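You operate a simulated robot arm through the tools that you are given. There is no shell and no other tool.

You are at the controls of a simulated two-armed robot. One attempt, no reset.

## Task
Carry the yellow tray with both arms and set it on the lower shelf of the trolley.

It is judged by the outcome, as a careful person would: the job done as asked, and still so three seconds after it is handed in. It fails if anything else is knocked over, pushed out of place, dropped, spilled or broken.

## Robot
Two 7-joint arms with two-finger parallel grippers on one trunk, on a base that moves. Base frame: it is fixed to the floor where the robot stands at the start and does not move with it; the origin is under the middle of the robot, x ahead of it, y to its left, z up. Lengths are in mm, angles in rad, forces in N, time in s.
The left shoulder is at the start at [50, 209, 1196], the right one opposite. With the tool pointing down near the work surface each hand reaches from about 280 to 920 mm from the robot's upright axis, wherever it stands, measured 20 degrees to its own side. Places, roughly: lower shelf of the trolley [-1500, 800, 400]; yellow tray [-1750, 750, 750]. Payload 4.4 kg a hand.
Tool frame (each hand has its own): the origin (TCP) lies between the finger pads and is the grasp point; the fingertips stand 23 mm ahead of it; z points along the fingers, y is the line along which they close. The gripper opens to 94 mm. The fingers are 38 mm wide and 10 mm thick; the gripper's body (54 by 96 mm) begins 39 mm behind the TCP.
Orientation is told as [roll, pitch, yaw] about the base's x, y, z axes, in that order, counted from this pose: with the fingers straight down and closing along the base's y, the tool's x points along the base's -x, its y along +y and its z along -z.

## Interface
- The arms move only by the tool jog_arm. It takes "left_commands", "right_commands" or both (then of equal length, played together; a hand with none holds still); each is a list of rows, each an object (a shift or turn left out is 0, a gripper value left out holds the last) with "slide": the shift along the tool's x, y, z in mm, a list of three; "angular": the turn, a rotation vector about the tool's x, y, z in rad, a list of three; "fingers": the finger opening in mm, from 0 to 94. In form: [{"slide": [x, y, z], "angular": [ax, ay, az], "fingers": fingers}, ...]. A call has 1 to 20 rows; each row is the pose to reach, as a shift and turn from the pose commanded when the call began, along the tool's axes at that moment. Rows are played at 5 a second. More than 50 mm and 0.15 rad between two rows, or a gripper value outside its range, and nothing of the call is played. A pose out of reach is approached as far as the arm can. The call stops where the force on the tool passes 40 N (or 10 N more than at its start, if that is more) or the arm is blocked; 0.2 s more then pass. The fingers move at their own pace (about 108 mm/s each) and stop on an object; they squeeze with about 28 N. The grip force told is the motor's: it shows also when the fingers shut on nothing. Time passes only in rows, and 0.2 s behind the last, so rows that repeat a pose let the fingers close. The reply holds the time, the measured pose of the TCP, the force on the tool along the base axes, the opening and the grip force, in the units named above and with some noise, with the torque about the TCP (base axes, N m) and any sound that the robot's microphone picked up.
- Cameras (640 x 400 px; columns grow to the right, rows downward): "scene" is now at [151.7, 1.7, 1383.2]; the picture's right is [0.11, -0.99, 0.00], its down [-0.53, -0.06, -0.84] and it looks along [0.84, 0.09, -0.54] (base axes); focal length 254 px, centre (320, 200). "left" rides on the left gripper at [86, -16, -74] in its tool frame; the picture's right is [0.18, 0.98, 0.00], its down [-0.58, 0.11, -0.81] and it looks along [-0.79, 0.15, 0.59] (tool axes); focal length 243 px, centre (320, 200). "right" rides on the right gripper at [86, 16, -74] in its tool frame; the picture's right is [-0.18, 0.98, 0.00], its down [-0.58, -0.11, -0.81] and it looks along [-0.79, -0.15, 0.59] (tool axes); focal length 243 px, centre (320, 200). There is no depth. A picture from a camera that has moved, and an enlarged one, comes with that camera's place and axes in the base frame and with its lens. The place of the scene camera against the robot may be out by one fixed shift of up to 25 mm in any direction.
- capture(camera): a new picture of that camera. No time passes.
- move_column(by): slides the trunk up (or, below 0, down) by that many mm; the arms and the scene camera ride with it, the base frame stays. It gives what a move gives, with no picture.
- drive_base(legs): drives the robot by 1 to 6 legs, each [ahead, left, turn to the left] in mm, mm and rad, along the robot's own axes; the way and the turn of a leg run together, so that a leg with both is an arc; at most 1500 mm and 3.142 rad a leg. The arms and the cameras ride along, it lands a little off, and it stops where it bumps. It gives what a move gives.
- turn_head(pan, tilt): turns the head with the scene camera to pan (to the left, within 1.396 rad either way) and tilt (down, from -0.506 to 1.204), counted from straight ahead of the robot. It gives what a move gives.
- enlarge(camera, box): a new picture of the part [left, top, right, bottom] of that camera's present view, enlarged. No time passes.
- close_job(): hands the job in; it is judged then, once.

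Nothing tells you exact positions but the pictures and the camera data. Unless the task says otherwise, let go and move clear before handing in.

The tools are called after ">>>" by a JSON object that holds its "op" and its "data". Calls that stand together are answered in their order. jog_arm: Moves the arms, as the interface text tells. Its arguments: {"type":"object","properties":{"left_commands":{"type":"array"},"right_commands":{"type":"array"}},"required":[]} The other tools are called the same way: move_column (by) moves the trunk up or down; drive_base (legs) drives the base; turn_head (pan, tilt) turns the head that bears the scene camera; capture (camera) takes a picture; enlarge (camera, box) takes an enlarged picture of a part of a camera's view; close_job () hands the job in.

At the start:

```text
time: 0.0
left_ee_pos: [564.5, 260.9, 1127.7]
left_tool_rot: [0.001, -0.001, 0.0]
left_force: [0.9, 0.2, 0.1]
left_wrist_torque: [0.01, 0.01, 0.01]
left_opening: 93.9
left_finger_force: 0.0
right_ee_pos: [682.8, -249.0, 1134.6]
right_tool_rot: [0.002, -0.001, 0.0]
right_force: [-0.4, 0.4, 0.1]
right_wrist_torque: [-0.01, 0.02, -0.02]
right_opening: 94.0
right_finger_force: 0.0
trunk travel left (down, up): [-275.0, 288.0]
robot x, y, heading: [1.7, -0.7, -0.002]
head pan, tilt (commanded): [0.11, 0.567]
```

scene: 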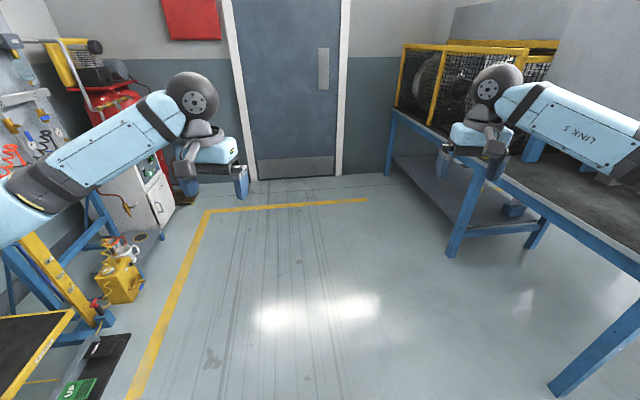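
right: 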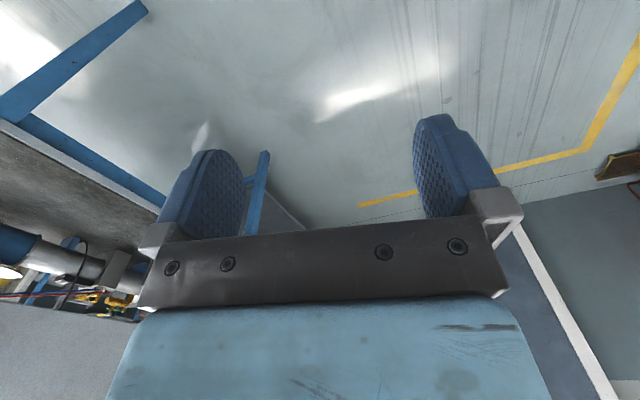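
left: 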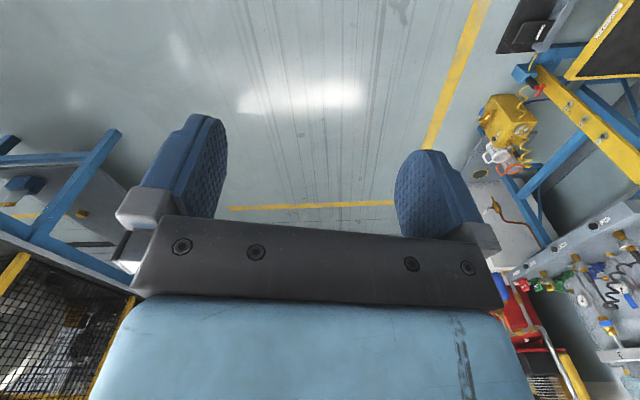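

The view ahead shows a door, a workbench on the right and a work area on the left; the tray and trolley should be behind me to the left. I'll look to the left first to check the surroundings.

>>> {"op": "turn_head", "data": {"pan": 1.39, "tilt": 0.5}}

```text
time: 1.4
left_ee_pos: [564.9, 260.1, 1127.0]
left_tool_rot: [0.0, -0.001, 0.0]
left_force: [0.2, 0.4, 0.4]
left_wrist_torque: [0.0, -0.03, -0.02]
left_opening: 94.0
left_finger_force: 0.0
right_ee_pos: [681.6, -249.7, 1134.7]
right_tool_rot: [-0.001, -0.001, 0.0]
right_force: [-0.1, 0.0, -0.2]
right_wrist_torque: [-0.01, -0.03, -0.02]
right_opening: 94.2
right_finger_force: 0.0
trunk travel left (down, up): [-275.0, 288.0]
robot x, y, heading: [-1.9, -3.0, -0.0]
head pan, tilt (commanded): [1.389, 0.499]
```

The head is now turned left; I'll take a picture to see what's there.

>>> {"op": "capture", "data": {"camera": "scene"}}

```text
taken
camera scene: at [79.4, 81.3, 1389.2], right [0.98, -0.18, 0.0], down [-0.09, -0.47, -0.88], along [0.16, 0.86, -0.48], focal length 254 px, centre (320, 200)
```

scene: 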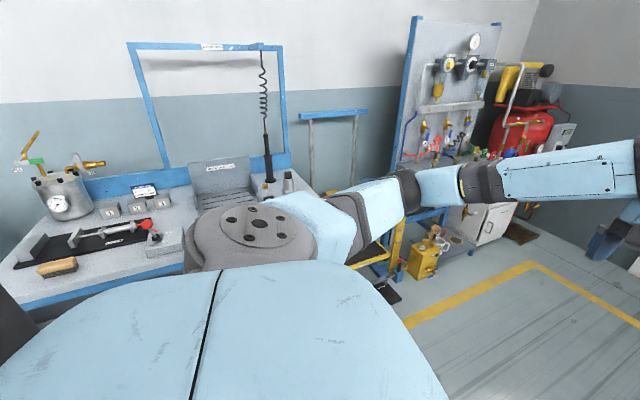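

A bench with instruments stands on my left, about 600 mm away or more; the trolley is further behind. I'll check the right side before turning.

>>> {"op": "turn_head", "data": {"pan": -1.39, "tilt": 0.5}}

>>> {"op": "capture", "data": {"camera": "scene"}}

```text
time: 3.9
left_ee_pos: [564.1, 260.2, 1128.4]
left_tool_rot: [-0.001, -0.001, -0.001]
left_force: [0.2, 0.3, -1.1]
left_wrist_torque: [0.03, 0.0, -0.02]
left_opening: 94.1
left_finger_force: 0.0
right_ee_pos: [682.2, -249.2, 1134.0]
right_tool_rot: [0.0, 0.0, -0.001]
right_force: [-1.2, -0.5, 0.0]
right_wrist_torque: [0.0, 0.01, 0.03]
right_opening: 94.1
right_finger_force: 0.0
trunk travel left (down, up): [-275.0, 288.0]
robot x, y, heading: [3.3, -0.2, -0.002]
head pan, tilt (commanded): [-1.389, 0.499]
```

```text
taken
camera scene: at [79.4, -97.7, 1389.2], right [-0.98, -0.18, 0.0], down [-0.09, 0.47, -0.88], along [0.16, -0.86, -0.48], focal length 254 px, centre (320, 200)
```

scene: 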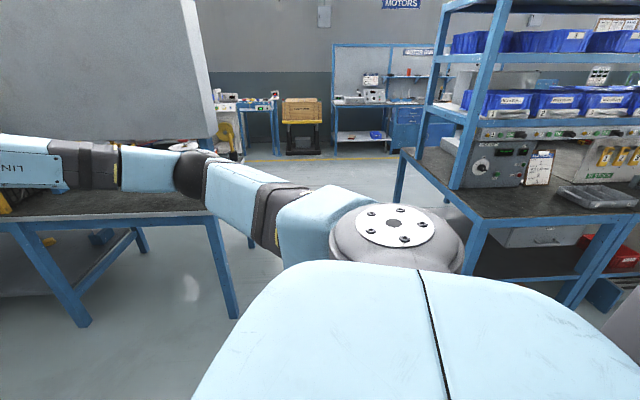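

On the right there is a bench in front and a shelved bench about 900 mm off, so turning with arms stretched is risky. I'll pull both hands in first before turning.

>>> {"op": "jog_arm", "data": {"left_commands": [{"slide": [25, 0, 0]}, {"slide": [50, 0, 0]}, {"slide": [75, 0, 0]}, {"slide": [100, 0, 0]}, {"slide": [125, 0, 0]}, {"slide": [150, 0, 0]}, {"slide": [165, 0, 0]}], "right_commands": [{"slide": [40, 0, 0]}, {"slide": [80, 0, 0]}, {"slide": [120, 0, 0]}, {"slide": [160, 0, 0]}, {"slide": [200, 0, 0]}, {"slide": [240, 0, 0]}, {"slide": [280, 0, 0]}]}}

>>> {"op": "turn_head", "data": {"pan": 1.39, "tilt": 0.6}}

>>> {"op": "capture", "data": {"camera": "scene"}}

```text
time: 5.5
left_ee_pos: [399.2, 260.7, 1129.0]
left_tool_rot: [-0.002, -0.002, 0.001]
left_force: [0.2, -0.1, 0.0]
left_wrist_torque: [-0.03, 0.0, 0.01]
left_opening: 93.8
left_finger_force: 0.1
right_ee_pos: [398.8, -248.4, 1136.2]
right_tool_rot: [-0.001, -0.001, 0.0]
right_force: [-0.3, -0.4, 0.0]
right_wrist_torque: [-0.02, -0.04, -0.01]
right_opening: 94.1
right_finger_force: 0.1
trunk travel left (down, up): [-275.0, 288.0]
robot x, y, heading: [1.7, 4.5, -0.004]
head pan, tilt (commanded): [-1.389, 0.499]
```

```text
time: 8.0
left_ee_pos: [400.1, 259.7, 1128.7]
left_tool_rot: [0.0, -0.001, 0.001]
left_force: [-0.7, -0.9, -0.6]
left_wrist_torque: [0.01, 0.03, -0.05]
left_opening: 93.9
left_finger_force: 0.1
right_ee_pos: [401.0, -249.3, 1136.0]
right_tool_rot: [-0.001, 0.001, 0.0]
right_force: [-0.4, -0.2, -0.4]
right_wrist_torque: [-0.03, -0.01, -0.01]
right_opening: 94.1
right_finger_force: 0.1
trunk travel left (down, up): [-275.0, 288.0]
robot x, y, heading: [-1.6, 2.5, -0.003]
head pan, tilt (commanded): [1.389, 0.6]
```

```text
taken
camera scene: at [78.9, 78.7, 1380.2], right [0.98, -0.18, 0.0], down [-0.1, -0.56, -0.83], along [0.15, 0.81, -0.56], focal length 254 px, centre (320, 200)
```

scene: 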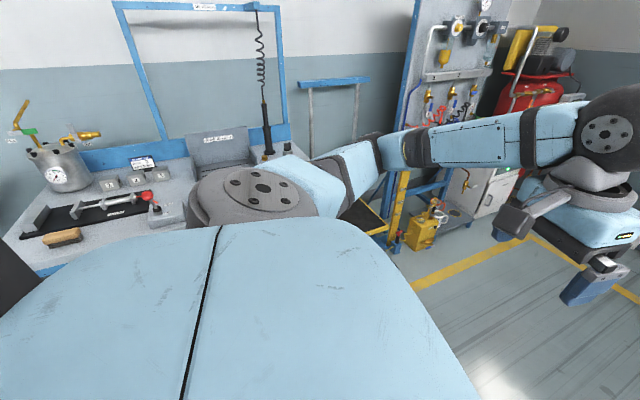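

Hands are tucked in, with elbows about 600 mm out and above the bench height. I'll turn left in steps and look for the trolley.

>>> {"op": "drive_base", "data": {"legs": [[0, 0, 0.8]]}}

>>> {"op": "capture", "data": {"camera": "scene"}}

```text
time: 10.4
left_ee_pos: [97.0, 465.5, 1129.1]
left_tool_rot: [-0.002, -0.001, 0.789]
left_force: [0.4, -0.4, -0.3]
left_wrist_torque: [0.0, 0.02, -0.01]
left_opening: 94.0
left_finger_force: 0.0
right_ee_pos: [458.7, 108.5, 1137.4]
right_tool_rot: [-0.001, 0.001, 0.788]
right_force: [-0.4, -0.1, -0.4]
right_wrist_torque: [0.01, -0.04, -0.01]
right_opening: 93.8
right_finger_force: 0.1
trunk travel left (down, up): [-275.0, 288.0]
robot x, y, heading: [1.7, 0.1, 0.783]
head pan, tilt (commanded): [1.389, 0.6]
```

```text
taken
camera scene: at [-7.6, 112.3, 1380.1], right [0.82, 0.57, 0.0], down [0.32, -0.46, -0.82], along [-0.47, 0.68, -0.57], focal length 254 px, centre (320, 200)
```

scene: 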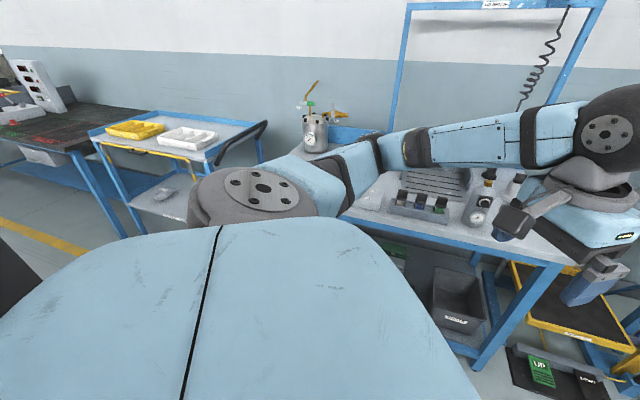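

The trolley is in view: a yellow tray and a white tray sit on its top shelf, and some small object lies on the lower shelf. I'll enlarge that area.

>>> {"op": "enlarge", "data": {"camera": "scene", "box": [60, 80, 300, 250]}}

>>> {"op": "drive_base", "data": {"legs": [[0, 0, 0.7]]}}

>>> {"op": "turn_head", "data": {"pan": 1.0, "tilt": 0.5}}

>>> {"op": "capture", "data": {"camera": "scene"}}

```text
2.35 times, centred on (180, 165) of scene
camera zoom: at [-7.6, 112.3, 1380.1], right [0.82, 0.57, 0.0], down [0.32, -0.46, -0.82], along [-0.47, 0.68, -0.57], focal length 599 px, centre (649, 282)
```

zoom: 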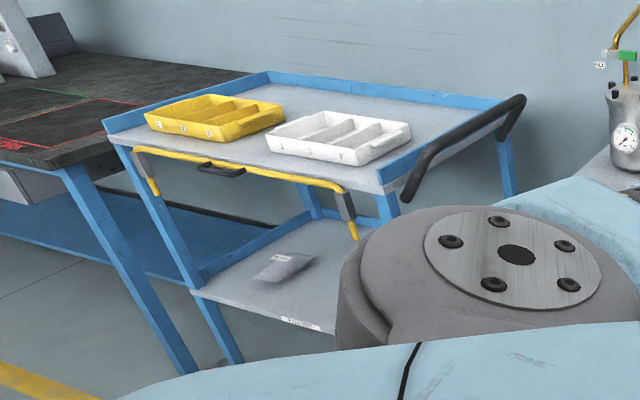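

```text
time: 12.7
left_ee_pos: [-224.2, 420.3, 1128.6]
left_tool_rot: [0.002, -0.001, 1.484]
left_force: [-0.4, 0.4, -0.7]
left_wrist_torque: [-0.01, -0.01, -0.01]
left_opening: 94.2
left_finger_force: 0.0
right_ee_pos: [283.7, 377.9, 1137.3]
right_tool_rot: [-0.001, 0.0, 1.482]
right_force: [-0.4, -0.4, -0.6]
right_wrist_torque: [0.03, -0.02, -0.02]
right_opening: 93.7
right_finger_force: 0.0
trunk travel left (down, up): [-275.0, 288.0]
robot x, y, heading: [0.7, 3.6, 1.479]
head pan, tilt (commanded): [1.389, 0.6]
```

```text
time: 13.5
left_ee_pos: [-223.8, 420.6, 1129.3]
left_tool_rot: [-0.001, 0.0, 1.482]
left_force: [0.5, -0.1, 0.1]
left_wrist_torque: [-0.02, 0.0, 0.01]
left_opening: 94.1
left_finger_force: 0.0
right_ee_pos: [283.4, 378.6, 1137.6]
right_tool_rot: [0.0, -0.001, 1.481]
right_force: [0.3, 0.7, -0.4]
right_wrist_torque: [0.02, -0.03, 0.02]
right_opening: 93.9
right_finger_force: 0.2
trunk travel left (down, up): [-275.0, 288.0]
robot x, y, heading: [-0.7, -3.0, 1.491]
head pan, tilt (commanded): [1.0, 0.499]
```

```text
taken
camera scene: at [-70.7, 114.4, 1389.2], right [0.61, 0.79, 0.0], down [0.38, -0.29, -0.88], along [-0.7, 0.54, -0.48], focal length 254 px, centre (320, 200)
```

scene: 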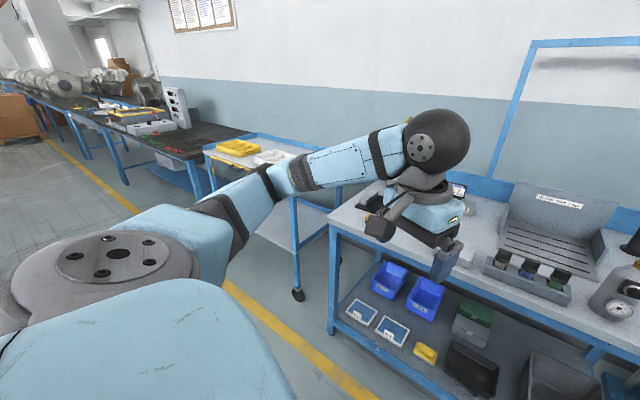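

The tray stands on the trolley's top shelf, around [-1800, 730, 850], and the whole room seems rotated about 0.24 rad from my frame. I'll turn to face the bench line and look along the aisle before driving sideways.

>>> {"op": "drive_base", "data": {"legs": [[0, 0, 0.32]]}}

>>> {"op": "turn_head", "data": {"pan": 1.2, "tilt": 0.45}}

>>> {"op": "capture", "data": {"camera": "scene"}}

```text
time: 15.0
left_ee_pos: [-346.5, 326.4, 1129.7]
left_tool_rot: [0.001, -0.002, 1.81]
left_force: [0.0, 0.9, 0.4]
left_wrist_torque: [0.02, 0.0, 0.01]
left_opening: 93.9
left_finger_force: 0.1
right_ee_pos: [148.3, 448.4, 1135.4]
right_tool_rot: [-0.001, 0.001, 1.808]
right_force: [-0.5, 0.3, 0.1]
right_wrist_torque: [-0.05, 0.03, 0.0]
right_opening: 94.1
right_finger_force: 0.1
trunk travel left (down, up): [-275.0, 288.0]
robot x, y, heading: [2.9, -2.3, 1.808]
head pan, tilt (commanded): [1.0, 0.499]
```

```text
time: 15.7
left_ee_pos: [-345.3, 326.1, 1128.9]
left_tool_rot: [0.0, -0.001, 1.807]
left_force: [0.7, 0.3, -0.6]
left_wrist_torque: [-0.02, -0.01, 0.02]
left_opening: 94.3
left_finger_force: 0.0
right_ee_pos: [147.7, 448.9, 1136.3]
right_tool_rot: [0.0, 0.0, 1.808]
right_force: [1.0, -0.4, -0.5]
right_wrist_torque: [-0.01, 0.01, 0.04]
right_opening: 94.1
right_finger_force: 0.1
trunk travel left (down, up): [-275.0, 288.0]
robot x, y, heading: [-3.4, 3.1, 1.807]
head pan, tilt (commanded): [1.201, 0.45]
```

```text
taken
camera scene: at [-111.3, 69.5, 1393.7], right [0.13, 0.99, 0.0], down [0.43, -0.06, -0.9], along [-0.89, 0.12, -0.44], focal length 254 px, centre (320, 200)
```

scene: 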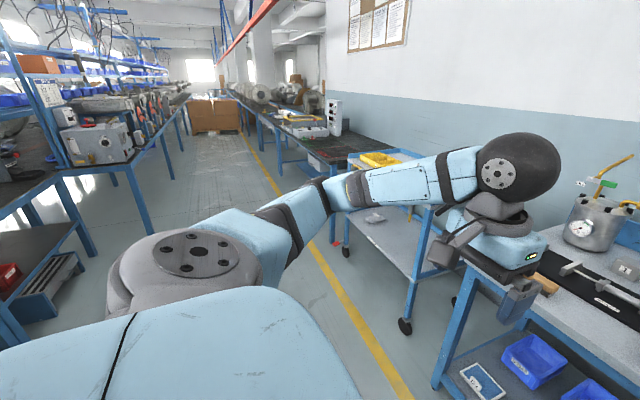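

The aisle is clear to my left and my heading now matches the trolley front (aisle angle about 0.235 rad). I'll drive sideways along the aisle until I stand opposite the tray.

>>> {"op": "drive_base", "data": {"legs": [[0, 1450, 0]]}}

>>> {"op": "turn_head", "data": {"pan": 0.0, "tilt": 0.6}}

>>> {"op": "capture", "data": {"camera": "scene"}}

```text
time: 28.6
left_ee_pos: [-1756.2, -3.4, 1129.0]
left_tool_rot: [0.0, 0.001, 1.797]
left_force: [0.1, 0.7, -0.1]
left_wrist_torque: [-0.01, 0.02, -0.01]
left_opening: 93.9
left_finger_force: 0.0
right_ee_pos: [-1260.4, 113.2, 1137.1]
right_tool_rot: [0.0, 0.0, 1.797]
right_force: [-1.1, 0.0, -0.1]
right_wrist_torque: [0.01, 0.01, -0.02]
right_opening: 94.0
right_finger_force: 0.1
trunk travel left (down, up): [-275.0, 288.0]
robot x, y, heading: [-1413.5, -333.3, 1.792]
head pan, tilt (commanded): [1.201, 0.45]
```

```text
time: 30.0
left_ee_pos: [-1755.5, -2.2, 1129.0]
left_tool_rot: [0.0, 0.001, 1.795]
left_force: [-0.5, -0.2, -0.5]
left_wrist_torque: [0.0, 0.02, 0.01]
left_opening: 94.2
left_finger_force: 0.0
right_ee_pos: [-1261.1, 114.2, 1137.1]
right_tool_rot: [0.001, 0.0, 1.796]
right_force: [-0.4, -0.5, -0.3]
right_wrist_torque: [-0.02, -0.01, -0.01]
right_opening: 94.3
right_finger_force: 0.1
trunk travel left (down, up): [-275.0, 288.0]
robot x, y, heading: [-1413.2, -329.6, 1.795]
head pan, tilt (commanded): [0.0, 0.6]
```

```text
taken
camera scene: at [-1453.1, -189.8, 1380.2], right [0.97, 0.22, 0.0], down [0.13, -0.55, -0.83], along [-0.18, 0.8, -0.56], focal length 254 px, centre (320, 200)
```

scene: 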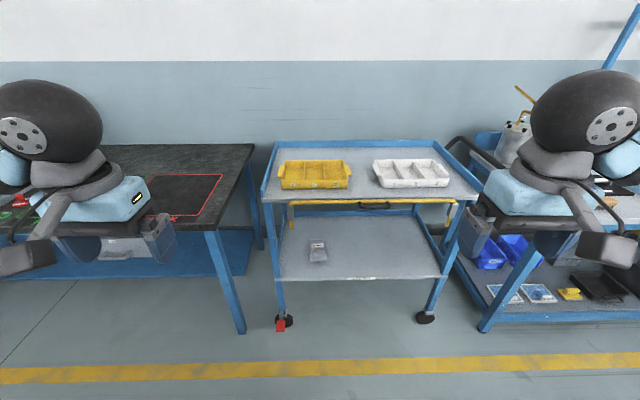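

The trolley is right in front of me, with yellow and white trays on top and a small flat item on the lower shelf at left. I'll enlarge it for detail.

>>> {"op": "enlarge", "data": {"camera": "scene", "box": [240, 130, 500, 292]}}

```text
2.46 times, centred on (370, 211) of scene
camera zoom: at [-1453.1, -189.8, 1380.2], right [0.97, 0.22, 0.0], down [0.13, -0.55, -0.83], along [-0.18, 0.8, -0.56], focal length 626 px, centre (197, 173)
```

zoom: 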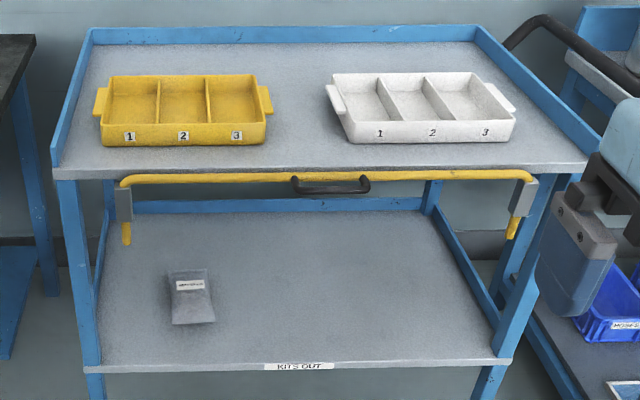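

From two views I estimate the top shelf at z≈870, lower shelf at z≈418, trolley front face about 895 mm ahead of my axis, the tray about 250×170×40 mm with side tabs. I'll look down to see how far my base sticks out, and zoom on the tray's tabs.

>>> {"op": "enlarge", "data": {"camera": "scene", "box": [270, 150, 360, 206]}}

>>> {"op": "turn_head", "data": {"pan": 0.0, "tilt": 1.2}}

>>> {"op": "capture", "data": {"camera": "scene"}}

```text
7.11 times, centred on (315, 178) of scene
camera zoom: at [-1453.1, -189.8, 1380.2], right [0.97, 0.22, 0.0], down [0.13, -0.55, -0.83], along [-0.18, 0.8, -0.56], focal length 1809 px, centre (356, 356)
```

zoom: 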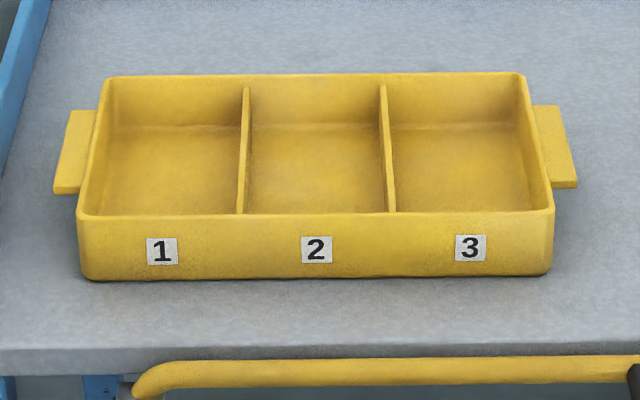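

```text
time: 31.0
left_ee_pos: [-1754.9, -2.8, 1129.7]
left_tool_rot: [0.0, -0.001, 1.796]
left_force: [0.8, 0.0, 0.1]
left_wrist_torque: [0.01, 0.01, 0.0]
left_opening: 94.0
left_finger_force: 0.1
right_ee_pos: [-1260.7, 114.3, 1135.9]
right_tool_rot: [0.001, 0.001, 1.797]
right_force: [-0.7, 0.1, -0.9]
right_wrist_torque: [-0.02, 0.02, -0.01]
right_opening: 93.9
right_finger_force: 0.1
trunk travel left (down, up): [-275.0, 288.0]
robot x, y, heading: [-1415.0, -330.2, 1.796]
head pan, tilt (commanded): [0.0, 1.201]
```

```text
taken
camera scene: at [-1445.7, -221.4, 1335.6], right [0.97, 0.22, 0.0], down [0.21, -0.91, -0.36], along [-0.08, 0.35, -0.93], focal length 254 px, centre (320, 200)
```

scene: 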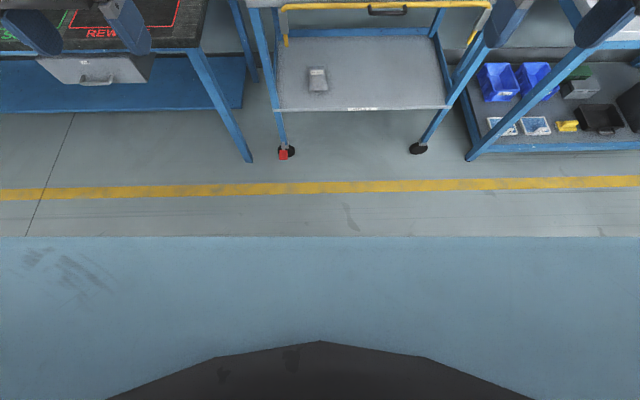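

The tray has a thin tab at each end near its rim; I plan to straddle each end wall and tab from above with the fingers closing sideways. The trolley sits turned about 0.03–0.04 rad from my heading, so I'll correct that and move closer by 300 mm.

>>> {"op": "drive_base", "data": {"legs": [[0, 0, 0.03], [300, 0, 0]]}}

>>> {"op": "turn_head", "data": {"pan": 0.0, "tilt": 0.75}}

>>> {"op": "capture", "data": {"camera": "scene"}}

```text
time: 33.4
left_ee_pos: [-1839.6, 273.6, 1128.8]
left_tool_rot: [0.0, 0.001, 1.823]
left_force: [0.3, 0.3, 0.1]
left_wrist_torque: [0.0, -0.04, 0.0]
left_opening: 94.2
left_finger_force: 0.0
right_ee_pos: [-1347.9, 404.3, 1136.1]
right_tool_rot: [0.0, 0.001, 1.824]
right_force: [0.0, -0.1, -0.2]
right_wrist_torque: [-0.01, -0.01, -0.01]
right_opening: 94.1
right_finger_force: 0.1
trunk travel left (down, up): [-275.0, 288.0]
robot x, y, heading: [-1485.2, -45.3, 1.825]
head pan, tilt (commanded): [0.0, 1.201]
```

```text
time: 34.3
left_ee_pos: [-1839.7, 272.3, 1129.0]
left_tool_rot: [-0.001, 0.0, 1.824]
left_force: [0.3, -0.5, -0.6]
left_wrist_torque: [0.03, -0.03, -0.01]
left_opening: 94.1
left_finger_force: 0.0
right_ee_pos: [-1348.6, 403.0, 1137.8]
right_tool_rot: [-0.002, -0.001, 1.822]
right_force: [-0.5, -0.2, 0.3]
right_wrist_torque: [0.01, 0.0, -0.01]
right_opening: 94.0
right_finger_force: 0.1
trunk travel left (down, up): [-275.0, 288.0]
robot x, y, heading: [-1487.8, -46.2, 1.824]
head pan, tilt (commanded): [0.0, 0.75]
```

```text
taken
camera scene: at [-1530.2, 89.2, 1367.2], right [0.97, 0.25, 0.0], down [0.17, -0.66, -0.73], along [-0.18, 0.71, -0.68], focal length 254 px, centre (320, 200)
```

scene: 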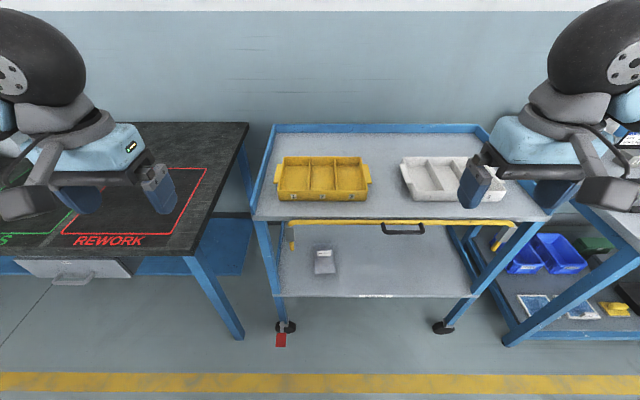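

The trays are now closer. I'll enlarge the tray region for exact measuring.

>>> {"op": "enlarge", "data": {"camera": "scene", "box": [240, 120, 400, 220]}}

>>> {"op": "enlarge", "data": {"camera": "scene", "box": [250, 200, 500, 356]}}

>>> {"op": "capture", "data": {"camera": "left"}}

>>> {"op": "capture", "data": {"camera": "right"}}

```text
4.00 times, centred on (320, 170) of scene
camera zoom: at [-1530.2, 89.2, 1367.2], right [0.97, 0.25, 0.0], down [0.17, -0.66, -0.73], along [-0.18, 0.71, -0.68], focal length 1018 px, centre (320, 320)
```

zoom: 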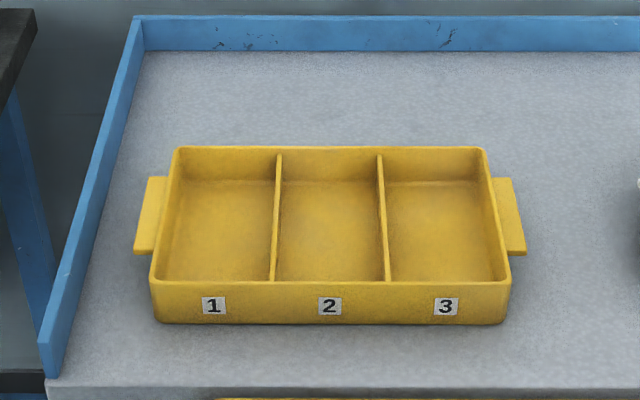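

```text
2.56 times, centred on (375, 278) of scene
camera zoom: at [-1530.2, 89.2, 1367.2], right [0.97, 0.25, 0.0], down [0.17, -0.66, -0.73], along [-0.18, 0.71, -0.68], focal length 651 px, centre (179, 0)
```

zoom: 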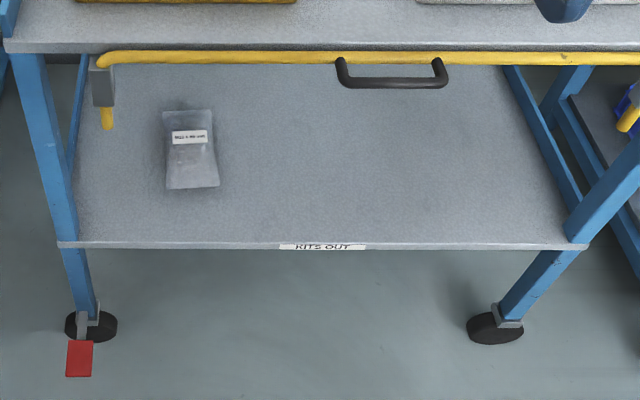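

```text
taken
camera left: at [-1802.2, 193.2, 1203.6], right [-0.91, -0.43, 0.0], down [-0.25, 0.54, 0.81], along [-0.34, 0.73, -0.59], focal length 243 px, centre (320, 200)
```

left: 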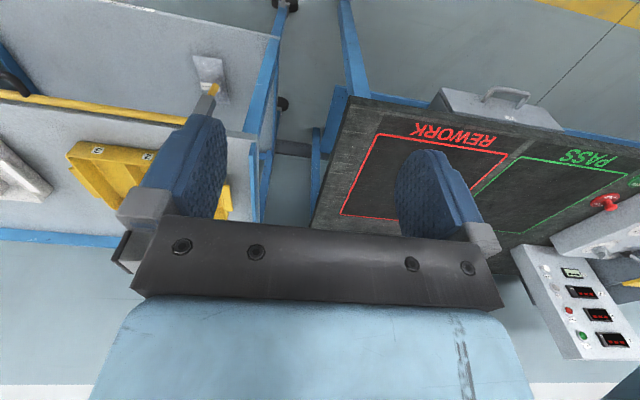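

```text
taken
camera right: at [-1340.3, 315.2, 1209.6], right [-1.0, -0.07, 0.0], down [-0.04, 0.59, 0.81], along [-0.05, 0.8, -0.59], focal length 243 px, centre (320, 200)
```

right: 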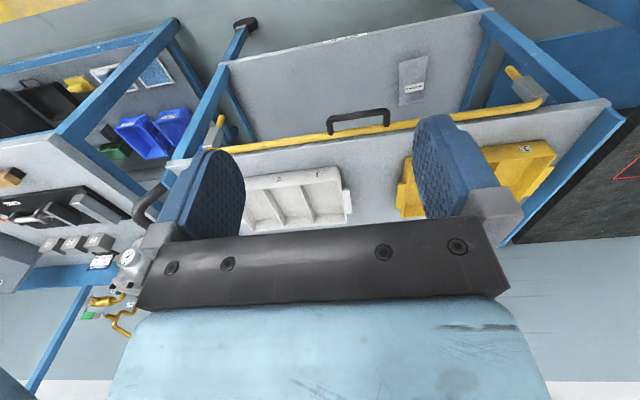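

I see the tray clearly in all cameras. I'll enlarge the wrist views of the tray labels to cross-check the scene camera's offset.

>>> {"op": "enlarge", "data": {"camera": "left", "box": [40, 120, 240, 245]}}

>>> {"op": "enlarge", "data": {"camera": "right", "box": [390, 120, 590, 245]}}

```text
3.20 times, centred on (140, 182) of left
camera zoom: at [-1802.2, 193.2, 1203.6], right [-0.91, -0.43, 0.0], down [-0.25, 0.54, 0.81], along [-0.34, 0.73, -0.59], focal length 776 px, centre (896, 256)
```

zoom: 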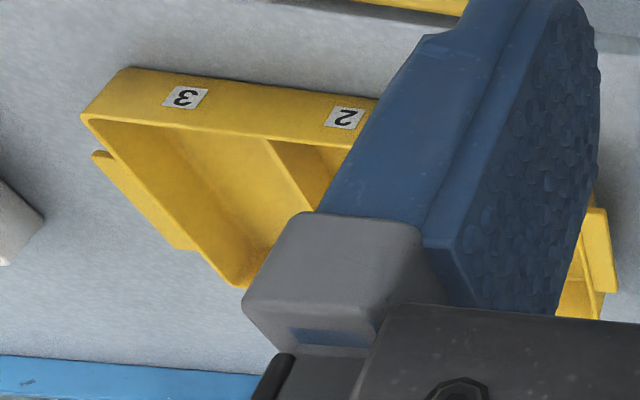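

```text
3.20 times, centred on (490, 182) of right
camera zoom: at [-1340.3, 315.2, 1209.6], right [-1.0, -0.07, 0.0], down [-0.04, 0.59, 0.81], along [-0.05, 0.8, -0.59], focal length 776 px, centre (-224, 256)
```

zoom: 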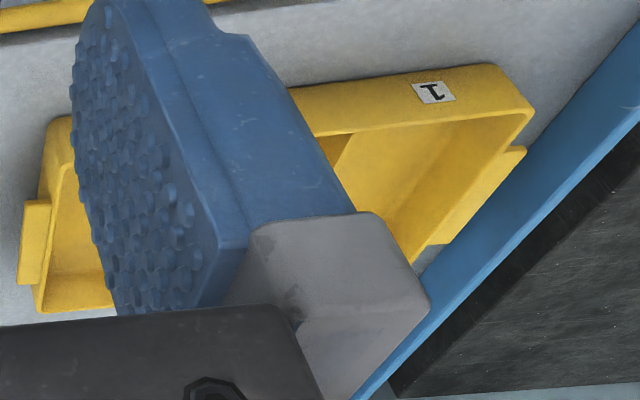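

Cross-checking with the wrist cameras gives top shelf z≈863, tray rim z≈904, lower shelf z≈404, and the tray centre about 750 mm ahead of my axis. I'll drive the last 105 mm closer, staying short of the trolley.

>>> {"op": "drive_base", "data": {"legs": [[105, -7, 0]]}}

>>> {"op": "capture", "data": {"camera": "scene"}}

>>> {"op": "enlarge", "data": {"camera": "scene", "box": [220, 130, 420, 255]}}

```text
time: 35.5
left_ee_pos: [-1859.1, 375.0, 1128.9]
left_tool_rot: [0.001, 0.001, 1.826]
left_force: [0.2, 0.9, 0.2]
left_wrist_torque: [0.0, 0.02, 0.02]
left_opening: 94.2
left_finger_force: 0.1
right_ee_pos: [-1366.4, 504.5, 1136.4]
right_tool_rot: [0.0, 0.0, 1.825]
right_force: [-0.8, -0.6, -0.3]
right_wrist_torque: [0.02, 0.02, 0.02]
right_opening: 94.3
right_finger_force: 0.0
trunk travel left (down, up): [-275.0, 288.0]
robot x, y, heading: [-1504.4, 54.4, 1.825]
head pan, tilt (commanded): [0.0, 0.75]
```

```text
taken
camera scene: at [-1549.3, 191.0, 1367.2], right [0.97, 0.25, 0.0], down [0.17, -0.66, -0.73], along [-0.18, 0.71, -0.68], focal length 254 px, centre (320, 200)
```

scene: 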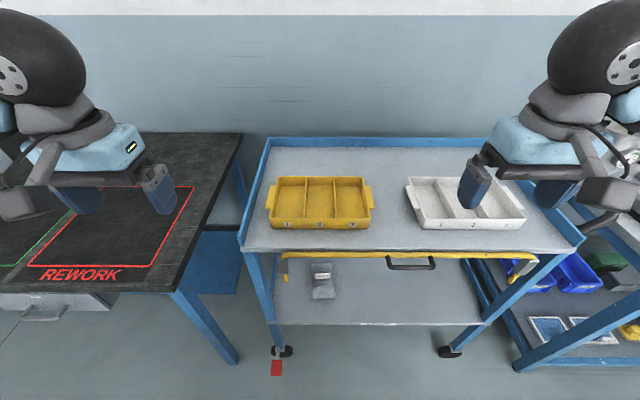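

```text
3.20 times, centred on (320, 192) of scene
camera zoom: at [-1549.3, 191.0, 1367.2], right [0.97, 0.25, 0.0], down [0.17, -0.66, -0.73], along [-0.18, 0.71, -0.68], focal length 814 px, centre (320, 224)
```

zoom: 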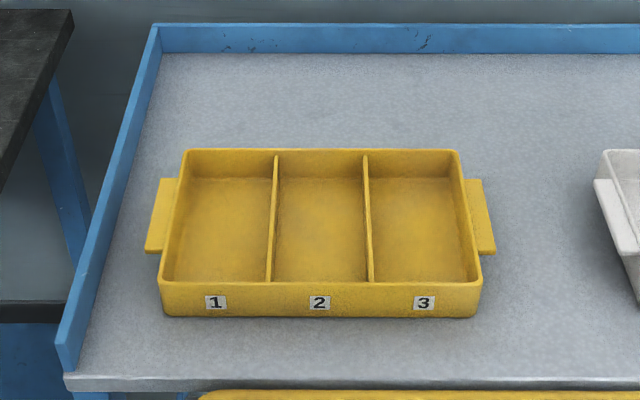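

The tray is centred in front of me at about 647 mm ahead; grip points are about ±128 mm either side. I'll bring both hands above the tray ends, tilted 0.4 rad forward, fingers opened to 62 mm.

>>> {"op": "jog_arm", "data": {"left_commands": [{"slide": [-25, -13.4, 15], "angular": [0, -0.04, 0], "fingers": 62}, {"slide": [-50, -26.8, 30], "angular": [0, -0.08, 0]}, {"slide": [-75, -40.2, 45], "angular": [0, -0.12, 0]}, {"slide": [-100, -53.6, 60], "angular": [0, -0.16, 0]}, {"slide": [-125, -67, 75], "angular": [0, -0.2, 0]}, {"slide": [-150, -80.4, 90], "angular": [0, -0.24, 0]}, {"slide": [-175, -93.8, 105], "angular": [0, -0.28, 0]}, {"slide": [-200, -107.2, 120], "angular": [0, -0.32, 0]}, {"slide": [-225, -120.6, 135], "angular": [0, -0.36, 0]}, {"slide": [-247, -134.3, 149], "angular": [0, -0.4, 0]}, {"slide": [-247, -134.3, 149], "angular": [0, -0.4, 0]}], "right_commands": [{"slide": [-25, 11.9, 15.6], "angular": [0, -0.04, 0], "fingers": 62}, {"slide": [-50, 23.9, 31.2], "angular": [0, -0.08, 0]}, {"slide": [-75, 35.8, 46.8], "angular": [0, -0.12, 0]}, {"slide": [-100, 47.8, 62.4], "angular": [0, -0.16, 0]}, {"slide": [-125, 59.7, 78], "angular": [0, -0.2, 0]}, {"slide": [-150, 71.6, 93.6], "angular": [0, -0.24, 0]}, {"slide": [-175, 83.6, 109.2], "angular": [0, -0.28, 0]}, {"slide": [-200, 95.5, 124.8], "angular": [0, -0.32, 0]}, {"slide": [-225, 107.5, 140.4], "angular": [0, -0.36, 0]}, {"slide": [-247, 119.4, 156], "angular": [0, -0.4, 0]}, {"slide": [-247, 119.4, 156], "angular": [0, -0.4, 0]}]}}

>>> {"op": "capture", "data": {"camera": "scene"}}

>>> {"op": "capture", "data": {"camera": "left"}}

>>> {"op": "capture", "data": {"camera": "right"}}

```text
time: 37.9
left_ee_pos: [-1787.4, 645.8, 979.1]
left_tool_rot: [0.001, -0.402, 1.825]
left_force: [-0.4, -0.7, 0.5]
left_wrist_torque: [0.01, -0.02, -0.03]
left_opening: 61.8
left_finger_force: 0.0
right_ee_pos: [-1543.9, 711.9, 979.5]
right_tool_rot: [-0.001, -0.402, 1.825]
right_force: [-0.4, -0.3, 0.6]
right_wrist_torque: [0.01, 0.0, 0.05]
right_opening: 61.9
right_finger_force: 0.0
trunk travel left (down, up): [-275.0, 288.0]
robot x, y, heading: [-1508.8, 55.4, 1.826]
head pan, tilt (commanded): [0.0, 0.75]
```

```text
taken
camera scene: at [-1549.1, 189.8, 1367.4], right [0.97, 0.25, 0.0], down [0.17, -0.66, -0.73], along [-0.18, 0.71, -0.68], focal length 254 px, centre (320, 200)
```

scene: 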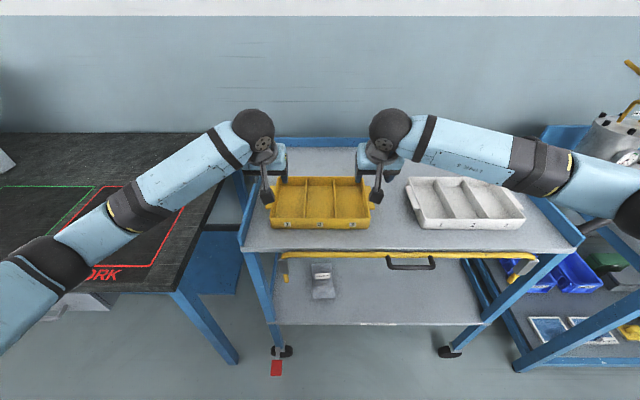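

```text
taken
camera left: at [-1744.8, 545.3, 1014.5], right [-0.91, -0.41, -0.07], down [-0.16, 0.19, 0.97], along [-0.39, 0.89, -0.23], focal length 243 px, centre (320, 200)
```

left: 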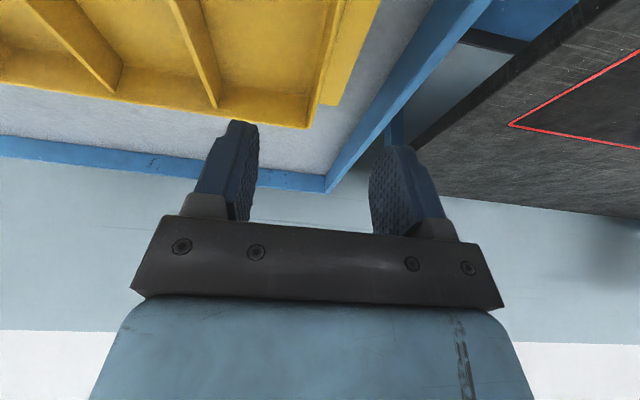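

```text
taken
camera right: at [-1531.3, 602.9, 1012.9], right [-0.99, -0.08, 0.07], down [0.05, 0.24, 0.97], along [-0.1, 0.97, -0.23], focal length 243 px, centre (320, 200)
```

right: 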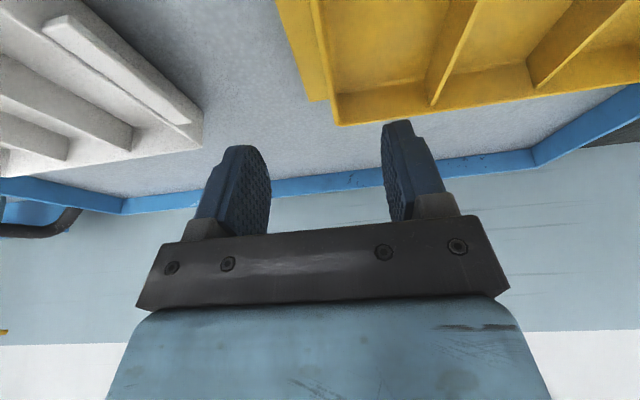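

Wrist views show the fingers straddling both end walls: the right hand is centred, the left needs about 5 mm to the left. I'll descend part way and check.

>>> {"op": "jog_arm", "data": {"left_commands": [{"slide": [6.3, 5, 14.7]}, {"slide": [12.5, 5, 29.4]}, {"slide": [18.8, 5, 44.2]}], "right_commands": [{"slide": [6.3, 0, 14.7]}, {"slide": [12.5, 0, 29.4]}, {"slide": [18.8, 0, 44.2]}]}}

>>> {"op": "capture", "data": {"camera": "left"}}

>>> {"op": "capture", "data": {"camera": "right"}}

>>> {"op": "enlarge", "data": {"camera": "scene", "box": [220, 100, 420, 225]}}

```text
time: 38.7
left_ee_pos: [-1793.8, 645.8, 930.6]
left_tool_rot: [0.0, -0.401, 1.824]
left_force: [0.3, 0.5, 0.5]
left_wrist_torque: [0.01, 0.01, -0.02]
left_opening: 61.9
left_finger_force: 0.1
right_ee_pos: [-1545.2, 712.3, 931.7]
right_tool_rot: [-0.001, -0.399, 1.826]
right_force: [0.3, 0.6, 0.1]
right_wrist_torque: [0.0, 0.0, -0.01]
right_opening: 61.9
right_finger_force: 0.1
trunk travel left (down, up): [-275.0, 288.0]
robot x, y, heading: [-1504.4, 54.1, 1.826]
head pan, tilt (commanded): [0.0, 0.75]
```

```text
taken
camera left: at [-1751.1, 545.6, 966.8], right [-0.91, -0.41, -0.07], down [-0.16, 0.19, 0.97], along [-0.39, 0.89, -0.24], focal length 243 px, centre (320, 200)
```

left: 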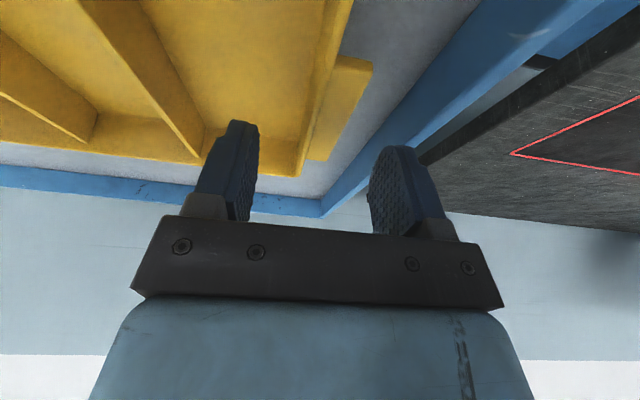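

```text
taken
camera right: at [-1532.4, 603.3, 964.2], right [-0.99, -0.08, 0.07], down [0.05, 0.24, 0.97], along [-0.1, 0.97, -0.24], focal length 243 px, centre (320, 200)
```

right: 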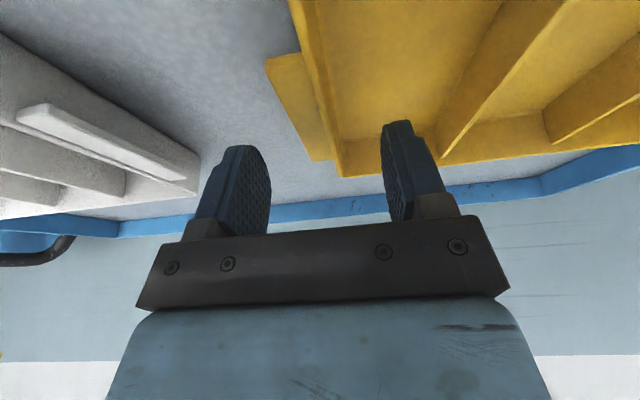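

```text
3.20 times, centred on (320, 162) of scene
camera zoom: at [-1549.5, 190.8, 1367.3], right [0.97, 0.25, 0.0], down [0.17, -0.66, -0.73], along [-0.18, 0.71, -0.68], focal length 814 px, centre (320, 320)
```

zoom: 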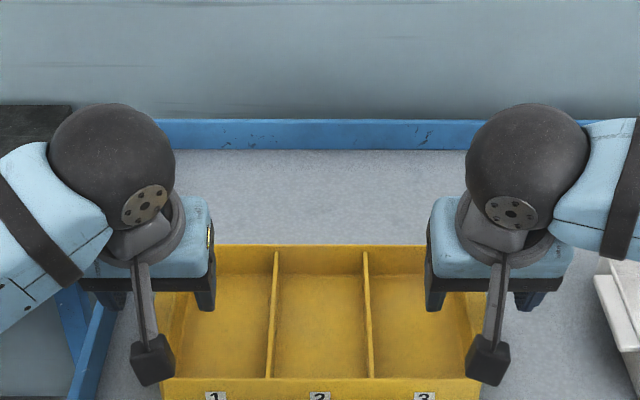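

Both hands are centred over the tray's end walls. I'll descend the last 26 mm so the pads straddle wall and tab.

>>> {"op": "jog_arm", "data": {"left_commands": [{"slide": [5.1, 0, 12]}, {"slide": [10.2, 0, 23.9]}], "right_commands": [{"slide": [5.1, 0, 12]}, {"slide": [10.2, 0, 23.9]}]}}

>>> {"op": "capture", "data": {"camera": "left"}}

>>> {"op": "capture", "data": {"camera": "right"}}

```text
time: 39.3
left_ee_pos: [-1794.9, 646.0, 905.2]
left_tool_rot: [0.001, -0.401, 1.826]
left_force: [-0.3, 0.9, 0.0]
left_wrist_torque: [-0.01, -0.01, -0.03]
left_opening: 62.1
left_finger_force: 0.1
right_ee_pos: [-1544.1, 712.4, 905.4]
right_tool_rot: [0.001, -0.4, 1.824]
right_force: [0.2, 0.0, 0.9]
right_wrist_torque: [-0.01, -0.03, 0.0]
right_opening: 61.8
right_finger_force: 0.0
trunk travel left (down, up): [-275.0, 288.0]
robot x, y, heading: [-1507.2, 53.6, 1.829]
head pan, tilt (commanded): [0.0, 0.75]
```

```text
taken
camera left: at [-1752.4, 544.1, 940.5], right [-0.91, -0.41, -0.07], down [-0.16, 0.19, 0.97], along [-0.39, 0.89, -0.24], focal length 243 px, centre (320, 200)
```

left: 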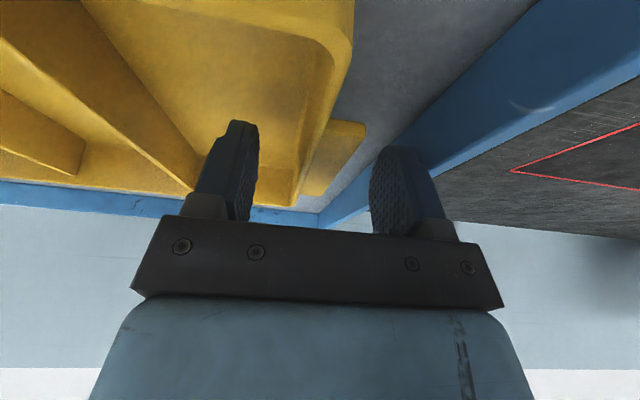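

```text
taken
camera right: at [-1531.3, 602.7, 938.9], right [-0.99, -0.08, 0.07], down [0.05, 0.24, 0.97], along [-0.1, 0.97, -0.24], focal length 243 px, centre (320, 200)
```

right: 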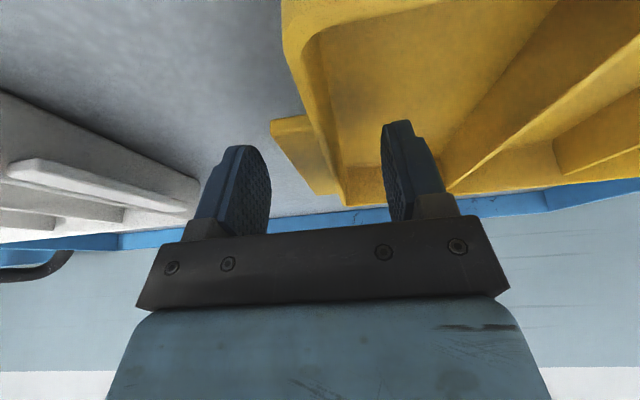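

Both pads straddle the end walls with no contact. I'll go 3 mm lower and close both grippers.

>>> {"op": "jog_arm", "data": {"left_commands": [{"slide": [1.2, 0, 2.8]}, {"slide": [1.2, 0, 2.8], "fingers": 0}, {"slide": [1.2, 0, 2.8], "fingers": 0}, {"slide": [1.2, 0, 2.8], "fingers": 0}, {"slide": [1.2, 0, 2.8], "fingers": 0}], "right_commands": [{"slide": [1.2, 0, 2.8]}, {"slide": [1.2, 0, 2.8], "fingers": 0}, {"slide": [1.2, 0, 2.8], "fingers": 0}, {"slide": [1.2, 0, 2.8], "fingers": 0}, {"slide": [1.2, 0, 2.8], "fingers": 0}]}}

>>> {"op": "capture", "data": {"camera": "left"}}

>>> {"op": "capture", "data": {"camera": "right"}}

>>> {"op": "enlarge", "data": {"camera": "scene", "box": [220, 120, 420, 245]}}

```text
time: 40.5
left_ee_pos: [-1796.9, 646.7, 903.3]
left_tool_rot: [0.002, -0.4, 1.825]
left_force: [-19.6, -7.8, 2.0]
left_wrist_torque: [0.08, 0.16, -0.76]
left_opening: 19.9
left_finger_force: 27.9
right_ee_pos: [-1543.8, 712.1, 902.1]
right_tool_rot: [-0.005, -0.402, 1.822]
right_force: [19.0, 8.1, 0.3]
right_wrist_torque: [0.01, -0.12, -0.1]
right_opening: 19.7
right_finger_force: 28.0
trunk travel left (down, up): [-275.0, 288.0]
robot x, y, heading: [-1505.0, 52.1, 1.828]
head pan, tilt (commanded): [0.0, 0.75]
```

```text
taken
camera left: at [-1753.3, 544.6, 937.9], right [-0.91, -0.41, -0.07], down [-0.16, 0.19, 0.97], along [-0.39, 0.89, -0.24], focal length 243 px, centre (320, 200)
```

left: 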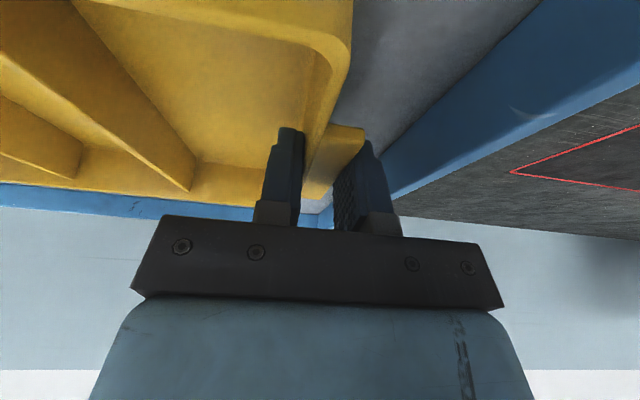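

```text
taken
camera right: at [-1531.0, 604.1, 935.8], right [-0.99, -0.08, 0.07], down [0.05, 0.24, 0.97], along [-0.09, 0.97, -0.23], focal length 243 px, centre (320, 200)
```

right: 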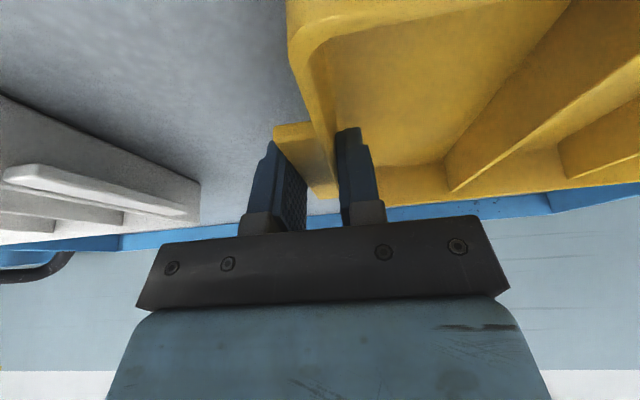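

```text
3.20 times, centred on (320, 182) of scene
camera zoom: at [-1549.2, 190.4, 1367.3], right [0.97, 0.25, 0.0], down [0.17, -0.66, -0.73], along [-0.18, 0.71, -0.68], focal length 814 px, centre (320, 256)
```

zoom: 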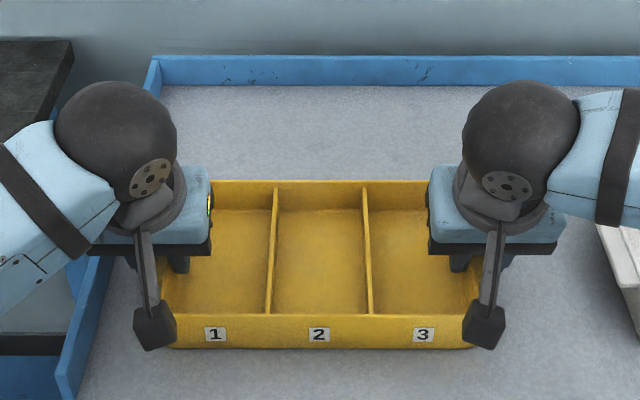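

Both grippers hold at about 20 mm opening with 28 N, but the hands are squeezing the tray between them with about 20 N. I'll ease each hand outward a little before lifting.

>>> {"op": "jog_arm", "data": {"left_commands": [{"slide": [0, 0.7, 0]}, {"slide": [0, 1.4, 0]}, {"slide": [0, 1.4, 0]}], "right_commands": [{"slide": [0, -0.7, 0]}, {"slide": [0, -1.4, 0]}, {"slide": [0, -1.4, 0]}]}}

```text
time: 41.3
left_ee_pos: [-1795.3, 645.6, 903.1]
left_tool_rot: [0.001, -0.4, 1.827]
left_force: [-15.5, -7.3, 0.3]
left_wrist_torque: [-0.24, -0.06, -0.42]
left_opening: 20.0
left_finger_force: 27.9
right_ee_pos: [-1543.4, 712.0, 903.3]
right_tool_rot: [-0.002, -0.4, 1.825]
right_force: [15.2, 7.1, -1.5]
right_wrist_torque: [0.42, -0.11, -0.39]
right_opening: 19.8
right_finger_force: 27.5
trunk travel left (down, up): [-275.0, 288.0]
robot x, y, heading: [-1505.8, 52.1, 1.823]
head pan, tilt (commanded): [0.0, 0.75]
```

Easing outward lowers the squeeze, at about 1.5 N per mm. I'll ease out about 5 mm more on each side.

>>> {"op": "jog_arm", "data": {"left_commands": [{"slide": [0, 1.5, 0]}, {"slide": [0, 3, 0]}, {"slide": [0, 4.5, 0]}, {"slide": [0, 4.5, 0]}], "right_commands": [{"slide": [0, -1.5, 0]}, {"slide": [0, -3, 0]}, {"slide": [0, -4.5, 0]}, {"slide": [0, -4.5, 0]}]}}

```text
time: 42.3
left_ee_pos: [-1795.8, 644.1, 902.6]
left_tool_rot: [-0.008, -0.399, 1.821]
left_force: [2.9, 0.0, 0.6]
left_wrist_torque: [0.24, -0.12, 0.81]
left_opening: 19.5
left_finger_force: 28.6
right_ee_pos: [-1543.2, 711.9, 904.4]
right_tool_rot: [0.009, -0.401, 1.83]
right_force: [-1.7, 0.6, -0.4]
right_wrist_torque: [-0.2, -0.1, -1.03]
right_opening: 19.8
right_finger_force: 27.7
trunk travel left (down, up): [-275.0, 288.0]
robot x, y, heading: [-1508.2, 51.7, 1.828]
head pan, tilt (commanded): [0.0, 0.75]
stopped in row 4 (left hand): the force on the tool passed its limit at 42 N (the readings are from after the stop); the commanded pose is now the measured one
```

The internal force is now released (about 2 N) and both grips still hold. I'll lift both hands a little and check.

>>> {"op": "jog_arm", "data": {"left_commands": [{"slide": [-2, 0, -4.6]}, {"slide": [-3.9, 0, -9.2]}, {"slide": [-5.8, 0, -13.8]}], "right_commands": [{"slide": [-2, 0, -4.6]}, {"slide": [-3.9, 0, -9.2]}, {"slide": [-5.8, 0, -13.8]}]}}

>>> {"op": "capture", "data": {"camera": "scene"}}

>>> {"op": "capture", "data": {"camera": "left"}}

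>>> {"op": "capture", "data": {"camera": "right"}}

```text
time: 43.1
left_ee_pos: [-1796.5, 644.0, 918.3]
left_tool_rot: [-0.006, -0.4, 1.819]
left_force: [11.0, -2.8, -2.6]
left_wrist_torque: [0.13, 0.15, -0.01]
left_opening: 19.9
left_finger_force: 27.6
right_ee_pos: [-1542.1, 710.5, 918.1]
right_tool_rot: [0.009, -0.402, 1.83]
right_force: [-10.7, 1.9, 0.0]
right_wrist_torque: [-0.23, 0.07, -1.32]
right_opening: 20.2
right_finger_force: 28.0
trunk travel left (down, up): [-275.0, 288.0]
robot x, y, heading: [-1506.4, 50.6, 1.825]
head pan, tilt (commanded): [0.0, 0.75]
```

```text
taken
camera scene: at [-1549.2, 190.6, 1367.3], right [0.97, 0.25, 0.0], down [0.17, -0.66, -0.73], along [-0.18, 0.71, -0.68], focal length 254 px, centre (320, 200)
```

scene: 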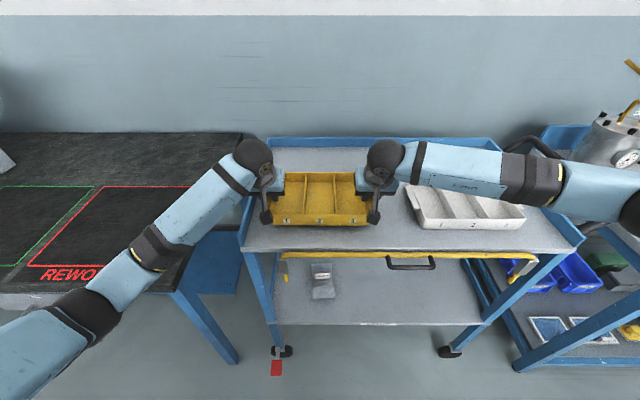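

```text
taken
camera left: at [-1754.4, 542.2, 953.7], right [-0.91, -0.4, -0.08], down [-0.17, 0.19, 0.97], along [-0.38, 0.9, -0.24], focal length 243 px, centre (320, 200)
```

left: 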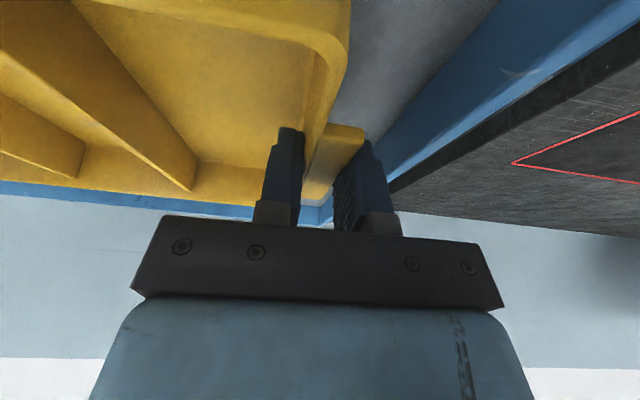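

```text
taken
camera right: at [-1528.3, 601.4, 952.3], right [-0.99, -0.09, 0.08], down [0.06, 0.24, 0.97], along [-0.11, 0.97, -0.24], focal length 243 px, centre (320, 200)
```

right: 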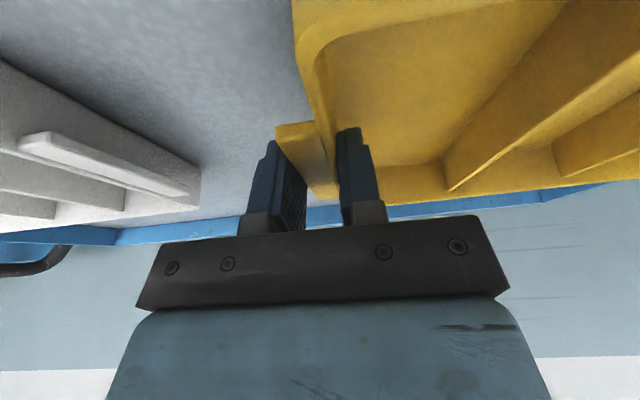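

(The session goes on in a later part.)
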